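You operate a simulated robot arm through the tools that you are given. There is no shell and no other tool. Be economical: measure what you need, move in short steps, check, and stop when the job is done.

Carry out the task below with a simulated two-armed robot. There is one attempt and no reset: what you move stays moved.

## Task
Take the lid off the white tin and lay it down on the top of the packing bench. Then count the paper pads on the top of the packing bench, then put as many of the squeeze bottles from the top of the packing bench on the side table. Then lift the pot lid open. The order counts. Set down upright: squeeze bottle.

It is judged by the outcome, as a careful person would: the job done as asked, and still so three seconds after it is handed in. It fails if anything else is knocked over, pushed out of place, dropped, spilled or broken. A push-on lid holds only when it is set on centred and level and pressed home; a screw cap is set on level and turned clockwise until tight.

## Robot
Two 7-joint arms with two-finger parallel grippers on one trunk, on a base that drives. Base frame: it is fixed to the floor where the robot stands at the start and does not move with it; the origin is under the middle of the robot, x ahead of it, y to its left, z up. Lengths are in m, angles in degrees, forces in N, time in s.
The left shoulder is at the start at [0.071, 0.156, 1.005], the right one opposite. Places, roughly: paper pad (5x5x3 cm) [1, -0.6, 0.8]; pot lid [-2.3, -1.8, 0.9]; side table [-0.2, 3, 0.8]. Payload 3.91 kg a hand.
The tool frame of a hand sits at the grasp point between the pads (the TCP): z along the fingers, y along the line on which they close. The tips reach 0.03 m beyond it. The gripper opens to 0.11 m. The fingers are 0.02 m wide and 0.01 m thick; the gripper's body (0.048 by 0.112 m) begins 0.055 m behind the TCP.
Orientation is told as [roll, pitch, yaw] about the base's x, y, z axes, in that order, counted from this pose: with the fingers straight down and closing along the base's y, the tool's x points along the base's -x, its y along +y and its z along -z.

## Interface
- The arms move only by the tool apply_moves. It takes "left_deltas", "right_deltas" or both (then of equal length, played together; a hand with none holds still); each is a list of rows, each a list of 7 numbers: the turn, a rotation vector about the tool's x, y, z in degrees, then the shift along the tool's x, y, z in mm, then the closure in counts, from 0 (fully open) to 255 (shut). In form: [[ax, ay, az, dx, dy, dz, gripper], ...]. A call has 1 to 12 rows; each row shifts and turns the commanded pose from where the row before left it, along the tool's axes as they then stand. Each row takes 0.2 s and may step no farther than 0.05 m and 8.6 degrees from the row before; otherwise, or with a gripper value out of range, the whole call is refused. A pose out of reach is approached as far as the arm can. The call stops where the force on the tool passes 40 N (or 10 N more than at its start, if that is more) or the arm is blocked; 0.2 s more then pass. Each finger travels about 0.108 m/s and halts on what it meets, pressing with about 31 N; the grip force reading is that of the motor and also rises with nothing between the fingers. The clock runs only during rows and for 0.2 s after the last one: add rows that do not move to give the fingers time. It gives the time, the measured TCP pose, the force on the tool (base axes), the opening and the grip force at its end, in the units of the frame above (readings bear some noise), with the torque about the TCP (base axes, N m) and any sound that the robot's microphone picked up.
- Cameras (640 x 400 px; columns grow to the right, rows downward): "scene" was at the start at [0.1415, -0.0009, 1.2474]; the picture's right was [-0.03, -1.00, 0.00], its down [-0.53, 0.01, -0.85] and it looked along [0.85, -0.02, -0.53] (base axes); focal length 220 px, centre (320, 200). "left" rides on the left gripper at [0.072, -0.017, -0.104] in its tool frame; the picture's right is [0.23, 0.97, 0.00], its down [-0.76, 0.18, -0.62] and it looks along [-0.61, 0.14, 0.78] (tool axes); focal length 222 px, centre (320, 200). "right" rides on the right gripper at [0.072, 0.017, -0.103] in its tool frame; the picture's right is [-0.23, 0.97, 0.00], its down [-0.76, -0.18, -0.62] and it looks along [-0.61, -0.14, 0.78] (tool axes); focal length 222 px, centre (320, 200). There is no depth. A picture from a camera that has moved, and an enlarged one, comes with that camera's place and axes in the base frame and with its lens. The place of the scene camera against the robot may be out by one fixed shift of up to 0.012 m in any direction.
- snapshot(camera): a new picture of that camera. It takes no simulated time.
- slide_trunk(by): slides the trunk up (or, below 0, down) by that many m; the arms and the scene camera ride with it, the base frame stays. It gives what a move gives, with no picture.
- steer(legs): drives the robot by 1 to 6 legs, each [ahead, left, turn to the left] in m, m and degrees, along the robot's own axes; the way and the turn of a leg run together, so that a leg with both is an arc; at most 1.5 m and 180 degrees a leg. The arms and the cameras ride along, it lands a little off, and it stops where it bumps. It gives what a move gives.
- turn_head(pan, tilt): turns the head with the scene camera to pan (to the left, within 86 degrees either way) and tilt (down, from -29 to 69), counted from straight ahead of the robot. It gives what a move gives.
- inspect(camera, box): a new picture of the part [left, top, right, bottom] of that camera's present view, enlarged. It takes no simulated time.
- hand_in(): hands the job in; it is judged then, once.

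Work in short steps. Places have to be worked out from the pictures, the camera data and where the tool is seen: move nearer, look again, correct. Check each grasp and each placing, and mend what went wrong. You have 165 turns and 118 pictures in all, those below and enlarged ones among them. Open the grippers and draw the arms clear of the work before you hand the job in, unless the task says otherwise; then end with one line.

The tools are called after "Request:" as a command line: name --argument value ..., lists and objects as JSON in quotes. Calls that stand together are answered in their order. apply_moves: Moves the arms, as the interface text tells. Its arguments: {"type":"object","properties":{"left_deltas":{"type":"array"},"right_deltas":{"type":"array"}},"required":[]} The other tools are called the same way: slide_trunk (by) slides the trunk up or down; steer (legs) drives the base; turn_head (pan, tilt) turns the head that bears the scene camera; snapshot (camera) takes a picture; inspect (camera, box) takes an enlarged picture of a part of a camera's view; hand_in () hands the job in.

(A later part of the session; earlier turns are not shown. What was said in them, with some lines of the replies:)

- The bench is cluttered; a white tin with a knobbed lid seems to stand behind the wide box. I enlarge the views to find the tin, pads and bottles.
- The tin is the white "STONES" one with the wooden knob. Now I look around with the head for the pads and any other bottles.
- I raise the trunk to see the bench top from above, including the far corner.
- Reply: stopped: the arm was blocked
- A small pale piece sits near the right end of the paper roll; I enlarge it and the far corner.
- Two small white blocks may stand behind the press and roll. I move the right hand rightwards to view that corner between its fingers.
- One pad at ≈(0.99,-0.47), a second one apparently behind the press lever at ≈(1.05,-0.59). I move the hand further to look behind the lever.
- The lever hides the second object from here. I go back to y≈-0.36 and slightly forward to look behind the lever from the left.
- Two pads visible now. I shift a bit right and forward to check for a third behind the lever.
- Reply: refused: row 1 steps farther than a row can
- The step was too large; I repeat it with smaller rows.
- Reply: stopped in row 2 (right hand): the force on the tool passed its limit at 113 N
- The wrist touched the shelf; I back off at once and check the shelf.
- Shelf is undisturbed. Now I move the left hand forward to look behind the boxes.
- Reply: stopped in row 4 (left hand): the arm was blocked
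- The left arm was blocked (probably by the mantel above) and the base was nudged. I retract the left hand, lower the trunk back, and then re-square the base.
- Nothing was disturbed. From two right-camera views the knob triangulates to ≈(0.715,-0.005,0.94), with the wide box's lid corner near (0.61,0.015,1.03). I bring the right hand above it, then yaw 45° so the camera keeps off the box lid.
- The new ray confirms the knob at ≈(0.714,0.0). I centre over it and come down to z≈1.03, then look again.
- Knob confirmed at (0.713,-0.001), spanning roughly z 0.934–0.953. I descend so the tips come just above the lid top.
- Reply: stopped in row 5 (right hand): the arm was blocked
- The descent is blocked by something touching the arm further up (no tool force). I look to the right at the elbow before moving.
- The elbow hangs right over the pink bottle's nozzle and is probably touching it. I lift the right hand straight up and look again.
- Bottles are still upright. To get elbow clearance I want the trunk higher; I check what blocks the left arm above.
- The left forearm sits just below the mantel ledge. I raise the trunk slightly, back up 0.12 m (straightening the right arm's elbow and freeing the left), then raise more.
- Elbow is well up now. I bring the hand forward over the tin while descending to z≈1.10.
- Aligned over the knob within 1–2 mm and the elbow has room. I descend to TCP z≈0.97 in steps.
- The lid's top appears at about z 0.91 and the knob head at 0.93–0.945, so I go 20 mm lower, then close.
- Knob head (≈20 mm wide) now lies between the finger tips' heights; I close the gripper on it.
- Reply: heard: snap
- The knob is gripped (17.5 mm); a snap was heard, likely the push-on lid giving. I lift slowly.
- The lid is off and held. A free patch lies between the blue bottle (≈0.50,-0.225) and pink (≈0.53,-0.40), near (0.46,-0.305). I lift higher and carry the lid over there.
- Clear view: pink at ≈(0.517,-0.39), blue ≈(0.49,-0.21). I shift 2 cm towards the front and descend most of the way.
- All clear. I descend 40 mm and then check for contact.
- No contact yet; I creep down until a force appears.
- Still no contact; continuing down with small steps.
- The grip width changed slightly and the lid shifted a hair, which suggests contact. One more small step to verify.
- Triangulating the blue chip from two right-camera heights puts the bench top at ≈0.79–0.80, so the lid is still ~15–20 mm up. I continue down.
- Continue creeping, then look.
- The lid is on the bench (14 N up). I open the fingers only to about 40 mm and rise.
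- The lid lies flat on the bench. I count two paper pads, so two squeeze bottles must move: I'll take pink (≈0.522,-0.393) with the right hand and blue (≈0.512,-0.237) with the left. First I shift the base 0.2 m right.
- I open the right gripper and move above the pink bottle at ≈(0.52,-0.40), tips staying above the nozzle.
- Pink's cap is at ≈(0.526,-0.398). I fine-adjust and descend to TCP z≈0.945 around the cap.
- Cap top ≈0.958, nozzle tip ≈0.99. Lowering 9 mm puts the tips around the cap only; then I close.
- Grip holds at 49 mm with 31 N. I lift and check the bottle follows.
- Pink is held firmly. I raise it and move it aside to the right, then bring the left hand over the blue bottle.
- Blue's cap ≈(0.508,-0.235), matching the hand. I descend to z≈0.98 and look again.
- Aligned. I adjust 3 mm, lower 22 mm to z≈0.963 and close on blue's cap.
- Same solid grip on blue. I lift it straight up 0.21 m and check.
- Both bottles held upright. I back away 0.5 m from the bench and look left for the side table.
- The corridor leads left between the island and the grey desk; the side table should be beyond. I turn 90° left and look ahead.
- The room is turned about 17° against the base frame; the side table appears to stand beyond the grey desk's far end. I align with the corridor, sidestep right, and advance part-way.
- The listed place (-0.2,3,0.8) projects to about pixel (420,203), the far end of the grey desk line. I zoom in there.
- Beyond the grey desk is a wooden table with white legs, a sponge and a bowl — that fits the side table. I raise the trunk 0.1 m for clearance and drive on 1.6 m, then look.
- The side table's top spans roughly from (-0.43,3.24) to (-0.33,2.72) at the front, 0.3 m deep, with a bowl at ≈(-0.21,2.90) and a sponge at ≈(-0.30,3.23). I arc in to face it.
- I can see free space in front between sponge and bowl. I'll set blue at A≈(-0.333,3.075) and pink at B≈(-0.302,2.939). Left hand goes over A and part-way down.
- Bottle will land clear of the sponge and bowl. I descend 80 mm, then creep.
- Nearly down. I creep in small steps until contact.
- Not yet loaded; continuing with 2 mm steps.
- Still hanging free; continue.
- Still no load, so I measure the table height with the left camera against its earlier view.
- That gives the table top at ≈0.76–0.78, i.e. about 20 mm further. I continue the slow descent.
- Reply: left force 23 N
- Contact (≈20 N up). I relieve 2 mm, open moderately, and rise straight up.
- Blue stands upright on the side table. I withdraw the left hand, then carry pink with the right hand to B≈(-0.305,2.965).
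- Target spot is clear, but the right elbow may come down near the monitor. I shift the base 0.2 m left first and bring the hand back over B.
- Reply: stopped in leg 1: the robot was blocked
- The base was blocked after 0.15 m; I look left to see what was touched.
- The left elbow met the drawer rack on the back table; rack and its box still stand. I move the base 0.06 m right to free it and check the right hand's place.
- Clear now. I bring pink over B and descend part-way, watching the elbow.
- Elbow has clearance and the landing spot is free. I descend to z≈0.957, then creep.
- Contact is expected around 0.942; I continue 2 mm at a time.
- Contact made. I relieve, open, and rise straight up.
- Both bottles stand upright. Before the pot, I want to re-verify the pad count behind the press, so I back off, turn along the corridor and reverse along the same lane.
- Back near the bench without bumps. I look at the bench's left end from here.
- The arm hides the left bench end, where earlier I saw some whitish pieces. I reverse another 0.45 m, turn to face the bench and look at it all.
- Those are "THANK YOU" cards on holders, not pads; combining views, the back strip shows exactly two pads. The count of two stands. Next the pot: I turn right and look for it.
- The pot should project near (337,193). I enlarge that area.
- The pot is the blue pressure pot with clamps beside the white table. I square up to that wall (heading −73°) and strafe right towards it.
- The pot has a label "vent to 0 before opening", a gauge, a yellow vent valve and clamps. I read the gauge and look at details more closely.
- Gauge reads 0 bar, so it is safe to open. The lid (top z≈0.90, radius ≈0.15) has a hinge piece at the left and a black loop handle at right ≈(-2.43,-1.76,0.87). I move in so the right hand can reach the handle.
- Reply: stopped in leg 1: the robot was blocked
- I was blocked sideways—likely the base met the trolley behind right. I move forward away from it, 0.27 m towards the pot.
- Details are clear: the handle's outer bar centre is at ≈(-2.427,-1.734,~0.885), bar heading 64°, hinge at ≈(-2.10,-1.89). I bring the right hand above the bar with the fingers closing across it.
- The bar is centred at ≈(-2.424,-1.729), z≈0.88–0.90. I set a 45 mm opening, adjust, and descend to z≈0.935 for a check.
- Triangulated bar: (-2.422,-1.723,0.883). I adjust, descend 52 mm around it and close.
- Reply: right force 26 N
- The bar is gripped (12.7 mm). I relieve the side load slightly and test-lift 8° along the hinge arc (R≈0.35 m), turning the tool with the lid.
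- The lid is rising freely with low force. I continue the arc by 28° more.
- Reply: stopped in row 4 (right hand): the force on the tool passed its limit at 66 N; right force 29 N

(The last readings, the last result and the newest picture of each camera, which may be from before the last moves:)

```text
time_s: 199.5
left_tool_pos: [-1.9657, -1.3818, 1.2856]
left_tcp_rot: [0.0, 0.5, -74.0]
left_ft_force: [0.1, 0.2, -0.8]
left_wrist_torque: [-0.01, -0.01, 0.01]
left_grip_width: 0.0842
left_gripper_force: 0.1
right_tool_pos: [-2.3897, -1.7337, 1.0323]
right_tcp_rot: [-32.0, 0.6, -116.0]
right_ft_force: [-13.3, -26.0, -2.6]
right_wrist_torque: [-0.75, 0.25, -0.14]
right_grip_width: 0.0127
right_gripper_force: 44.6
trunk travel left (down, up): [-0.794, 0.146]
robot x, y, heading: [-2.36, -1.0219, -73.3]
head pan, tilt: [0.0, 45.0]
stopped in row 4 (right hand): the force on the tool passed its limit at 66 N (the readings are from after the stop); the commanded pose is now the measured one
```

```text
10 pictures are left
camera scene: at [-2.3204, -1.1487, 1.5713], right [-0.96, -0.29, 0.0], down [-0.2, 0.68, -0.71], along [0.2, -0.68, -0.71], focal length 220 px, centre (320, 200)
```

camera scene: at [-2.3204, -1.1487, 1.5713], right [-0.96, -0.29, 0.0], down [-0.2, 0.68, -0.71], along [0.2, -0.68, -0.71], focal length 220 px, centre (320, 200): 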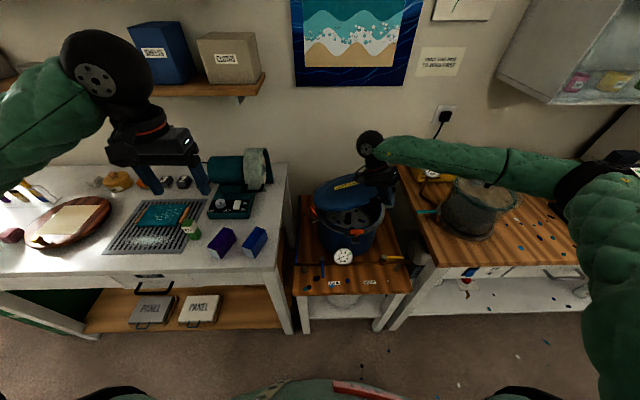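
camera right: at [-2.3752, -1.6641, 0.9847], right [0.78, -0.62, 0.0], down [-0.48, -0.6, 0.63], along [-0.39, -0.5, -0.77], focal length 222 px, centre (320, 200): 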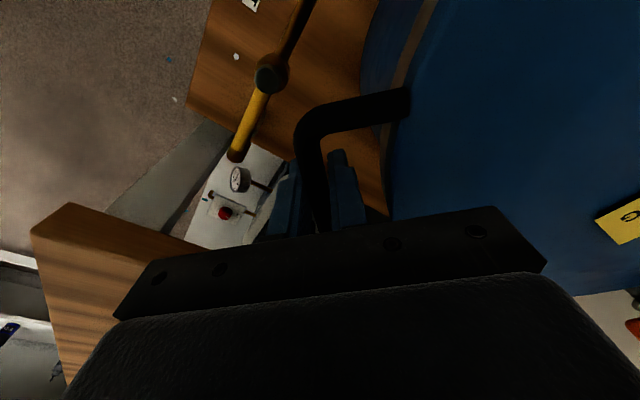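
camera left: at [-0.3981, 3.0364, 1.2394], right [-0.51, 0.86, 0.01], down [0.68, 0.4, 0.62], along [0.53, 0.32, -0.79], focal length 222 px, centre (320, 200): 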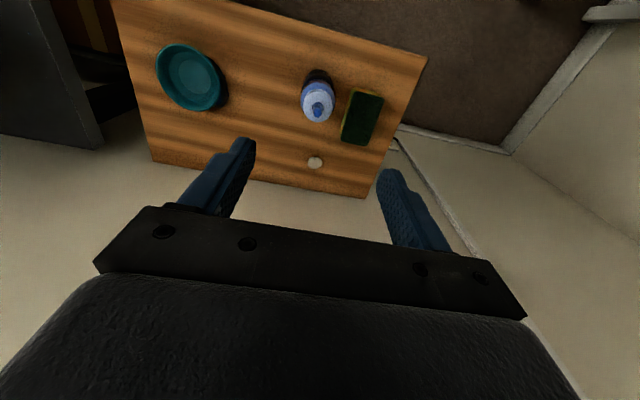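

The lid is about 26° open; the load is mainly along the bar. I relieve it by shifting 4 mm along the bar and continue in gentler steps.

Request:
apply_moves --right_deltas '[[0, 0, 0, -5, 0, 0, 255], [0, 0, 0, -1, -1, -24, 255], [0, 0, 0, -1, 0, -24, 255], [4, 0, 0, -1, 0.9, -24.4, 255], [4, 0, 0, -1, 0.9, -24.4, 255], [4, 0, 0, -1, 0.9, -24.4, 255], [0, 0, 0, 0, 0, 0, 255]]'

```text
time_s: 200.9
left_tool_pos: [-1.9664, -1.3781, 1.2857]
left_tcp_rot: [0.1, 0.3, -73.9]
left_ft_force: [-0.7, -0.1, -0.7]
left_wrist_torque: [0.03, -0.04, 0.03]
left_grip_width: 0.0845
left_gripper_force: 0.1
right_tool_pos: [-2.3257, -1.7671, 1.1309]
right_tcp_rot: [-43.5, 1.0, -115.3]
right_ft_force: [15.1, 14.2, -10.6]
right_wrist_torque: [-1.19, 0.51, -0.02]
right_grip_width: 0.0128
right_gripper_force: 45.3
trunk travel left (down, up): [-0.794, 0.146]
robot x, y, heading: [-2.3601, -1.0184, -73.4]
head pan, tilt: [0.0, 45.0]
stopped in row 7 (right hand): the force on the tool passed its limit at 43 N (the readings are from after the stop); the commanded pose is now the measured one
```

θ≈46° with R≈0.342 — tracking well. I shift 3 mm back along the bar and continue in 4° steps.

Request:
apply_moves --right_deltas '[[1, 0, 0, 3, 0, 0, 255], [4, 0, 0, 0, 1, -23.8, 255], [4, 0, 0, 0, 1, -23.8, 255], [4, 0, 0, 0, 1, -23.8, 255], [4, 0, 0, 0, 1, -23.8, 255], [0, 0, 0, 0, 0, 0, 255]]'

Request:
snapshot --camera "scene"

```text
time_s: 202.3
left_tool_pos: [-1.9682, -1.3816, 1.2845]
left_tcp_rot: [0.1, 0.4, -74.0]
left_ft_force: [-0.6, -0.2, 0.2]
left_wrist_torque: [0.04, -0.01, 0.01]
left_grip_width: 0.0842
left_gripper_force: 0.1
right_tool_pos: [-2.26, -1.8022, 1.1864]
right_tcp_rot: [-60.6, 1.1, -115.4]
right_ft_force: [-1.8, -11.0, -10.3]
right_wrist_torque: [-0.48, 0.06, -0.56]
right_grip_width: 0.0127
right_gripper_force: 45.2
trunk travel left (down, up): [-0.794, 0.146]
robot x, y, heading: [-2.3607, -1.02, -73.5]
head pan, tilt: [0.0, 45.0]
```

```text
9 pictures are left
camera scene: at [-2.3232, -1.149, 1.5712], right [-0.96, -0.29, 0.0], down [-0.2, 0.68, -0.71], along [0.2, -0.68, -0.71], focal length 220 px, centre (320, 200)
```

scene: 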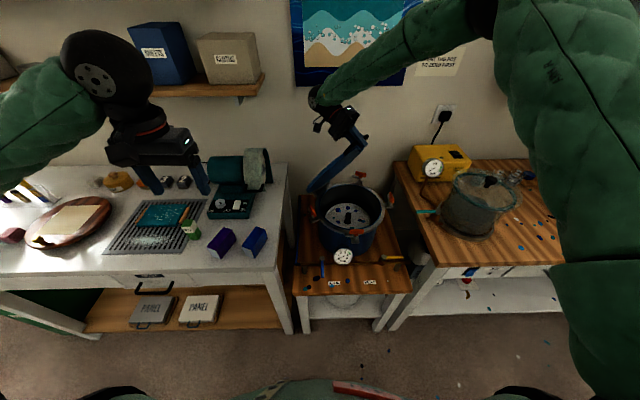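

About 62° open and tracking well. I continue towards upright.

Request:
apply_moves --right_deltas '[[4, 0, 0, -1, 1, -23.8, 255], [4, 0, 0, 0, 1, -23.8, 255], [4, 0, 0, 0, 1, -23.8, 255], [4, 0, 0, 0, 1, -23.8, 255], [4, 0, 0, 0, 1, -23.8, 255], [0, 0, 0, 0, 0, 0, 255]]'

```text
time_s: 202.8
left_tool_pos: [-1.9672, -1.3825, 1.2858]
left_tcp_rot: [0.0, 0.5, -74.1]
left_ft_force: [0.9, 0.6, -0.3]
left_wrist_torque: [-0.01, 0.02, -0.02]
left_grip_width: 0.084
left_gripper_force: 0.0
right_tool_pos: [-2.251, -1.8002, 1.1912]
right_tcp_rot: [-63.5, 0.6, -115.6]
right_ft_force: [-0.3, -10.1, -10.7]
right_wrist_torque: [-0.37, -0.05, -0.14]
right_grip_width: 0.0128
right_gripper_force: 45.1
right hand out of reach, approached as far as the arm can: row 1, 2
trunk travel left (down, up): [-0.794, 0.146]
robot x, y, heading: [-2.3581, -1.0224, -73.5]
head pan, tilt: [0.0, 45.0]
stopped in row 2 (right hand): the force on the tool passed its limit at 66 N (the readings are from after the stop); the commanded pose is now the measured one
```

Further tool turning is out of reach; I keep the tool's orientation and let the bar turn in the pads while moving on along the arc.

Request:
apply_moves --right_deltas '[[0, 0, 0, 0, 0.4, -12, 255], [0, 0, 0, 0, 0.8, -12, 255], [0, 0, 0, 0, 1.2, -12, 255], [0, 0, 0, 0, 1.6, -12, 255], [0, 0, 0, 0, 0, 0, 255]]'

Request:
snapshot --camera "scene"

```text
time_s: 203.5
left_tool_pos: [-1.9689, -1.3834, 1.286]
left_tcp_rot: [0.0, 0.5, -74.2]
left_ft_force: [0.0, -0.8, -0.2]
left_wrist_torque: [-0.02, 0.04, -0.01]
left_grip_width: 0.0839
left_gripper_force: 0.1
right_tool_pos: [-2.241, -1.8027, 1.1948]
right_tcp_rot: [-63.0, 0.0, -115.7]
right_ft_force: [-13.8, -20.2, -2.9]
right_wrist_torque: [0.27, 0.08, 0.4]
right_grip_width: 0.0126
right_gripper_force: 45.0
right hand out of reach, approached as far as the arm can: row 1, 2, 3
trunk travel left (down, up): [-0.794, 0.146]
robot x, y, heading: [-2.3608, -1.0209, -73.8]
head pan, tilt: [0.0, 45.0]
stopped in row 3 (right hand): the force on the tool passed its limit at 64 N (the readings are from after the stop); the commanded pose is now the measured one
```

```text
8 pictures are left
camera scene: at [-2.3221, -1.1493, 1.5711], right [-0.96, -0.28, 0.0], down [-0.2, 0.68, -0.71], along [0.2, -0.68, -0.71], focal length 220 px, centre (320, 200)
```

scene: 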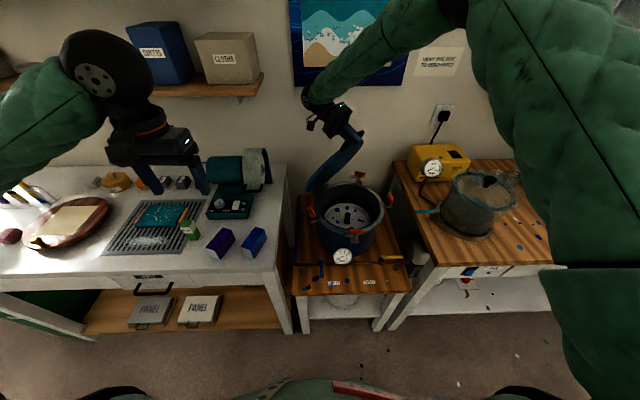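

Reach limits at this tilt. I turn the tool back about the bar (bar rotating in the pads) to regain reach.

Request:
apply_moves --right_deltas '[[-4, 0, 0, -2, 0, 0, 255], [-4, 0, 0, 0, 0, 0, 255], [-4, 0, 0, 0, 0, 0, 255], [-4, 0, 0, 0, 0, 0, 255], [0, 0, 0, 0, 0, 0, 255]]'

```text
time_s: 204.7
left_tool_pos: [-1.9695, -1.3833, 1.2848]
left_tcp_rot: [0.0, 0.5, -74.2]
left_ft_force: [-0.4, -0.8, -0.3]
left_wrist_torque: [0.01, -0.02, -0.03]
left_grip_width: 0.0842
left_gripper_force: 0.0
right_tool_pos: [-2.2407, -1.8031, 1.1974]
right_tcp_rot: [-47.0, 0.2, -115.6]
right_ft_force: [-6.5, -9.1, -3.5]
right_wrist_torque: [0.12, -0.11, -0.42]
right_grip_width: 0.0123
right_gripper_force: 44.6
trunk travel left (down, up): [-0.794, 0.146]
robot x, y, heading: [-2.355, -1.0186, -73.8]
head pan, tilt: [0.0, 45.0]
```

The bar turns easily in the grip. With the tool at 47°, I continue the arc from 65° to about 85°.

Request:
apply_moves --right_deltas '[[0, 0, 0, 0, 7.8, -18.3, 255], [0, 0, 0, 0, 7.8, -18.3, 255], [0, 0, 0, 0, 7.8, -18.3, 255], [0, 0, 0, 0, 10.8, -16.7, 255], [0, 0, 0, 0, 10.8, -16.7, 255], [0, 0, 0, 0, 10.8, -16.7, 255], [0, 0, 0, 0, 0, 0, 255]]'

Request:
snapshot --camera "scene"

```text
time_s: 205.9
left_tool_pos: [-1.9674, -1.3811, 1.2852]
left_tcp_rot: [0.0, 0.4, -74.3]
left_ft_force: [-0.1, -0.3, -1.0]
left_wrist_torque: [0.01, 0.03, -0.01]
left_grip_width: 0.0843
left_gripper_force: 0.1
right_tool_pos: [-2.1546, -1.8447, 1.2283]
right_tcp_rot: [-46.9, -0.2, -115.9]
right_ft_force: [-6.0, -7.7, 17.0]
right_wrist_torque: [-0.06, 0.31, 0.36]
right_grip_width: 0.0129
right_gripper_force: 44.5
trunk travel left (down, up): [-0.794, 0.146]
robot x, y, heading: [-2.3639, -1.0219, -73.7]
head pan, tilt: [0.0, 45.0]
stopped in row 6 (right hand): the force on the tool passed its limit at 40 N (the readings are from after the stop); the commanded pose is now the measured one
```

```text
7 pictures are left
camera scene: at [-2.3213, -1.1465, 1.5713], right [-0.96, -0.28, 0.0], down [-0.2, 0.68, -0.71], along [0.2, -0.68, -0.71], focal length 220 px, centre (320, 200)
```

scene: 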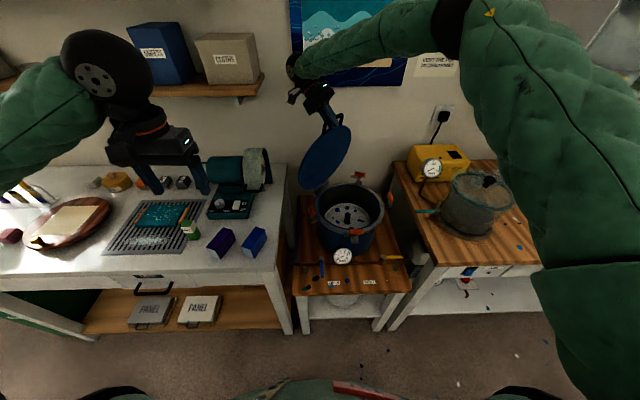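

Lid ≈81° open. I relieve the vertical load and push on past upright.

Request:
apply_moves --right_deltas '[[0, 0, 0, 0, -2, -2, 255], [-3, 0, 0, 0, 10.5, -13.4, 255], [0, 0, 0, 0, 10.8, -13, 255], [0, 0, 0, 0, 11.2, -12.5, 255], [0, 0, 0, 0, 11.5, -12.2, 255], [0, 0, 0, 0, 11.8, -12, 255], [0, 0, 0, 0, 0, 0, 255]]'

```text
time_s: 207.6
left_tool_pos: [-1.9696, -1.3838, 1.2848]
left_tcp_rot: [0.1, 0.5, -74.2]
left_ft_force: [0.9, 0.1, 0.1]
left_wrist_torque: [0.02, 0.0, -0.03]
left_grip_width: 0.0842
left_gripper_force: 0.0
right_tool_pos: [-2.079, -1.8836, 1.2345]
right_tcp_rot: [-43.9, 0.0, -115.7]
right_ft_force: [-4.1, -13.7, 0.6]
right_wrist_torque: [-0.76, 0.29, 0.13]
right_grip_width: 0.0126
right_gripper_force: 45.1
trunk travel left (down, up): [-0.794, 0.146]
robot x, y, heading: [-2.3644, -1.0197, -73.7]
head pan, tilt: [0.0, 45.0]
```

Lid is past vertical (≈94°). A little further so gravity keeps it open.

Request:
apply_moves --right_deltas '[[0, 0, 0, 0, 12.5, -8.8, 255], [0, 0, 0, 0, 12.5, -8.8, 255], [0, 0, 0, 0, 12.5, -8.8, 255], [0, 0, 0, 0, 12.5, -8.8, 255], [0, 0, 0, 0, 0, 0, 255]]'

Request:
snapshot --camera "scene"

```text
time_s: 208.1
left_tool_pos: [-1.9703, -1.3839, 1.2853]
left_tcp_rot: [-0.1, 0.4, -74.4]
left_ft_force: [0.9, -0.6, -0.3]
left_wrist_torque: [-0.01, 0.05, 0.02]
left_grip_width: 0.0842
left_gripper_force: 0.0
right_tool_pos: [-2.0656, -1.8904, 1.2318]
right_tcp_rot: [-43.5, -0.4, -115.9]
right_ft_force: [-3.8, -6.1, -1.9]
right_wrist_torque: [0.34, -0.24, -0.12]
right_grip_width: 0.0126
right_gripper_force: 44.8
right hand out of reach, approached as far as the arm can: row 2
trunk travel left (down, up): [-0.794, 0.146]
robot x, y, heading: [-2.3634, -1.025, -73.7]
head pan, tilt: [0.0, 45.0]
stopped in row 2 (right hand): the force on the tool passed its limit at 42 N (the readings are from after the stop); the commanded pose is now the measured one
```

```text
6 pictures are left
camera scene: at [-2.3227, -1.1479, 1.5711], right [-0.96, -0.28, 0.0], down [-0.2, 0.68, -0.71], along [0.2, -0.68, -0.71], focal length 220 px, centre (320, 200)
```

scene: 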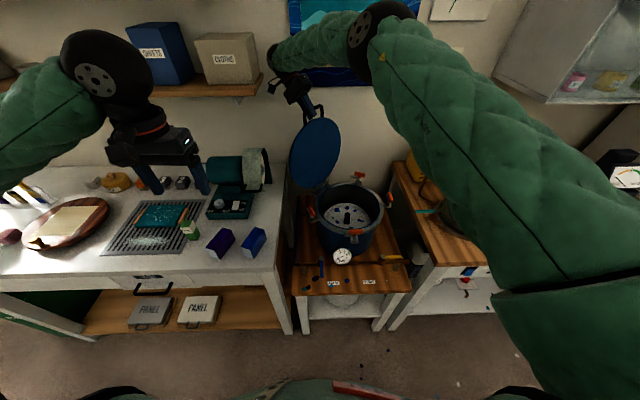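

Lid ≈96° open, beyond upright. I open the fingers around the bar without moving and see whether it stays.

Request:
apply_moves --right_deltas '[[0, 0, 0, 0, 0, 0, 220], [0, 0, 0, 0, 0, 0, 190], [0, 0, 0, 0, 0, 0, 150], [0, 0, 0, 0, 0, 0, 150], [0, 0, 0, 0, 0, 0, 150]]'

Request:
inspect --camera "scene" --box '[230, 60, 430, 280]'

```text
time_s: 209.3
left_tool_pos: [-1.9702, -1.3822, 1.2853]
left_tcp_rot: [0.0, 0.6, -74.4]
left_ft_force: [0.4, 0.0, -0.4]
left_wrist_torque: [0.01, 0.0, 0.0]
left_grip_width: 0.084
left_gripper_force: 0.1
right_tool_pos: [-2.0653, -1.8887, 1.231]
right_tcp_rot: [-43.6, -0.4, -115.8]
right_ft_force: [0.0, 0.0, -0.2]
right_wrist_torque: [-0.02, 0.0, -0.01]
right_grip_width: 0.0452
right_gripper_force: 0.1
trunk travel left (down, up): [-0.794, 0.146]
robot x, y, heading: [-2.3623, -1.0246, -73.7]
head pan, tilt: [0.0, 45.0]
```

```text
1.82 times, centred on (330, 170) of scene
camera zoom: at [-2.3224, -1.1476, 1.5714], right [-0.96, -0.28, 0.0], down [-0.2, 0.68, -0.71], along [0.2, -0.68, -0.71], focal length 400 px, centre (302, 254)
```

zoom: 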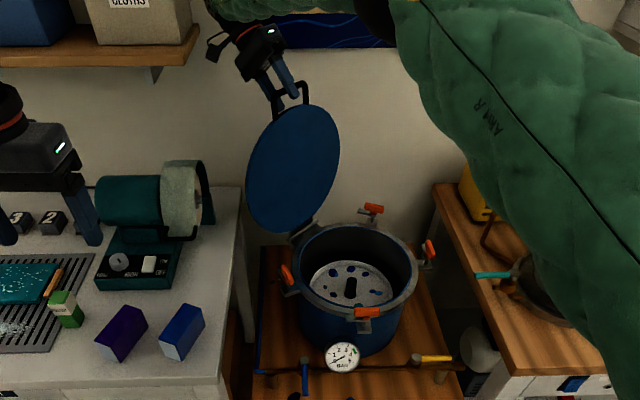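

No load on the tool and the lid stands open. I turn the tool upright about the bar and lift out of the loop.

Request:
apply_moves --right_deltas '[[-5, 0, 0, 0, 0, 0, 150], [-5, 0, 0, 0, 0, 0, 150], [-5, 0, 0, 0, 0, 0, 150], [-5, 0, 0, 0, 0, 0, 150], [-5, 0, 0, 0, 0, 0, 150], [0, 0, 0, 0, 0, 0, 150]]'

Request:
inspect --camera "scene" --box '[230, 60, 430, 280]'

```text
time_s: 210.7
left_tool_pos: [-1.9671, -1.382, 1.2849]
left_tcp_rot: [0.0, 0.4, -74.3]
left_ft_force: [1.2, -0.3, 0.1]
left_wrist_torque: [-0.02, 0.0, 0.03]
left_grip_width: 0.0843
left_gripper_force: 0.1
right_tool_pos: [-2.0645, -1.8882, 1.2334]
right_tcp_rot: [-18.5, -0.3, -115.8]
right_ft_force: [-0.2, -0.1, -0.6]
right_wrist_torque: [-0.01, 0.01, -0.02]
right_grip_width: 0.0452
right_gripper_force: 0.1
trunk travel left (down, up): [-0.794, 0.146]
robot x, y, heading: [-2.3646, -1.0244, -73.8]
head pan, tilt: [0.0, 45.0]
```

```text
1.82 times, centred on (330, 170) of scene
camera zoom: at [-2.3216, -1.1474, 1.5714], right [-0.96, -0.28, 0.0], down [-0.2, 0.68, -0.71], along [0.2, -0.68, -0.71], focal length 400 px, centre (302, 254)
```

zoom: 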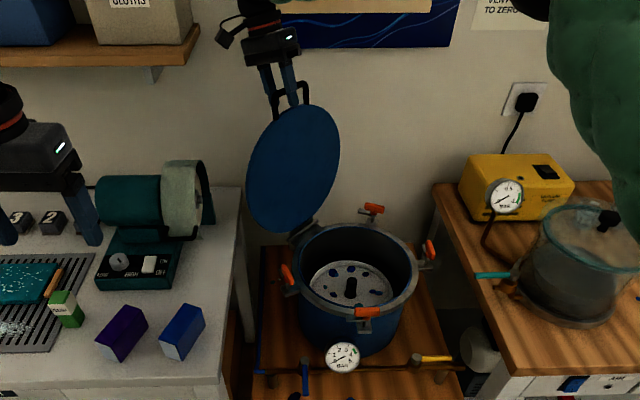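

Fingers straddle freely with zero force. I finish turning upright, lift 60 mm out, and draw back toward the robot.

Request:
apply_moves --right_deltas '[[-6, 0, 0, 0, 0, 0, 150], [-6, 0, 0, 0, 0, 0, 150], [0, 0, 0, 0, -2, -25, 150], [0, 0, 0, 0, -3, -30, 150], [0, 0, 0, 0, -3, -25, 150], [0, 0, 0, 0, 0, 0, 150]]'

Request:
snapshot --camera "scene"

```text
time_s: 212.1
left_tool_pos: [-1.97, -1.3822, 1.2851]
left_tcp_rot: [0.0, 0.6, -74.3]
left_ft_force: [0.1, 0.4, 0.1]
left_wrist_torque: [-0.02, 0.01, -0.04]
left_grip_width: 0.0845
left_gripper_force: 0.1
right_tool_pos: [-2.0637, -1.888, 1.3121]
right_tcp_rot: [-6.5, -0.5, -115.8]
right_ft_force: [0.1, -0.9, -0.2]
right_wrist_torque: [-0.01, 0.01, 0.0]
right_grip_width: 0.0454
right_gripper_force: 0.1
trunk travel left (down, up): [-0.794, 0.146]
robot x, y, heading: [-2.3612, -1.0215, -73.8]
head pan, tilt: [0.0, 45.0]
```

```text
3 pictures are left
camera scene: at [-2.3223, -1.1477, 1.5714], right [-0.96, -0.28, 0.0], down [-0.2, 0.68, -0.71], along [0.2, -0.68, -0.71], focal length 220 px, centre (320, 200)
```

scene: 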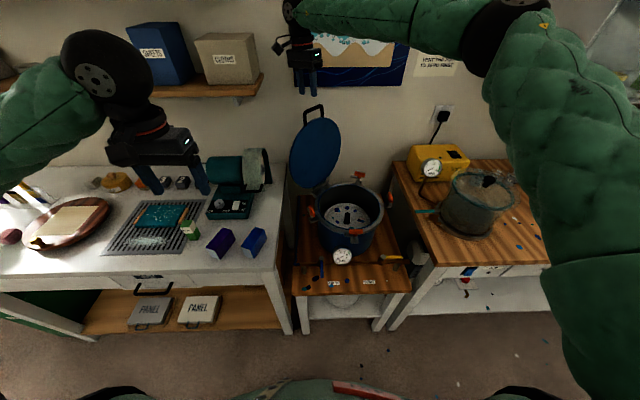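

The lid stands open and the hand is clear. I draw the right hand back toward the robot and open the grippers.

Request:
apply_moves --right_deltas '[[0, 0, 0, 30, -27, 0, 100], [0, 0, 0, 30, -27, 0, 50], [0, 0, 0, 30, -27, 0, 0], [0, 0, 0, 30, -27, 0, 0], [0, 0, 0, 30, -27, 0, 0], [0, 0, 0, 0, 0, 0, 0]]' --left_deltas '[[0, 0, 0, 0, 0, 0, 60], [0, 0, 0, 0, 0, 0, 0], [0, 0, 0, 0, 0, 0, 0], [0, 0, 0, 0, 0, 0, 0], [0, 0, 0, 0, 0, 0, 0], [0, 0, 0, 0, 0, 0, 0]]'

Request:
snapshot --camera "scene"

```text
time_s: 213.5
left_tool_pos: [-1.9684, -1.3829, 1.2862]
left_tcp_rot: [0.0, 0.6, -74.3]
left_ft_force: [-0.3, 0.2, -0.3]
left_wrist_torque: [0.01, 0.01, -0.03]
left_grip_width: 0.11
left_gripper_force: 0.1
right_tool_pos: [-2.1191, -1.6952, 1.3268]
right_tcp_rot: [-6.5, -0.4, -115.8]
right_ft_force: [0.1, -0.6, -0.4]
right_wrist_torque: [0.01, 0.02, -0.01]
right_grip_width: 0.1102
right_gripper_force: 0.0
trunk travel left (down, up): [-0.794, 0.146]
robot x, y, heading: [-2.3608, -1.023, -73.8]
head pan, tilt: [0.0, 45.0]
```

```text
2 pictures are left
camera scene: at [-2.3223, -1.148, 1.5714], right [-0.96, -0.28, 0.0], down [-0.2, 0.68, -0.71], along [0.2, -0.68, -0.71], focal length 220 px, centre (320, 200)
```

scene: 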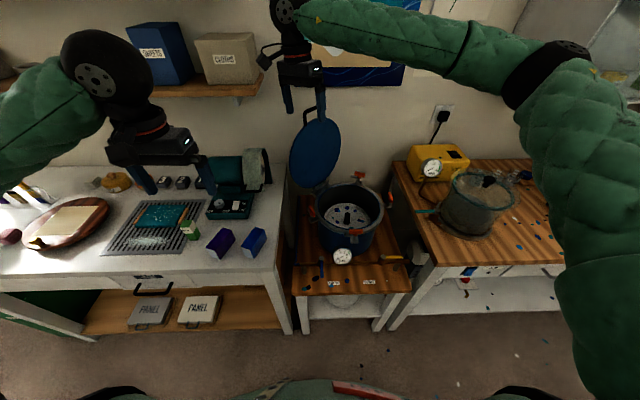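

The lid stays open, the grippers are empty and open, and both arms are clear of the work. I hand in.

Request:
hand_in

```text
The job is handed in.
```

I handed the job in with all steps done in the order asked: the tin lid lies flat on the packing bench, I counted two paper pads, the blue and pink squeeze bottles stand upright on the side table, and the pot lid stays open past vertical. During the work the right arm bumped the wall shelf, its elbow was blocked over the pink bottle, the left elbow bumped a drawer rack on the back table, and a sideways move near the pot was blocked, probably by a trolley. I saw nothing displaced afterwards at the shelf, the bottle or the rack, but I did not look at the trolley again.
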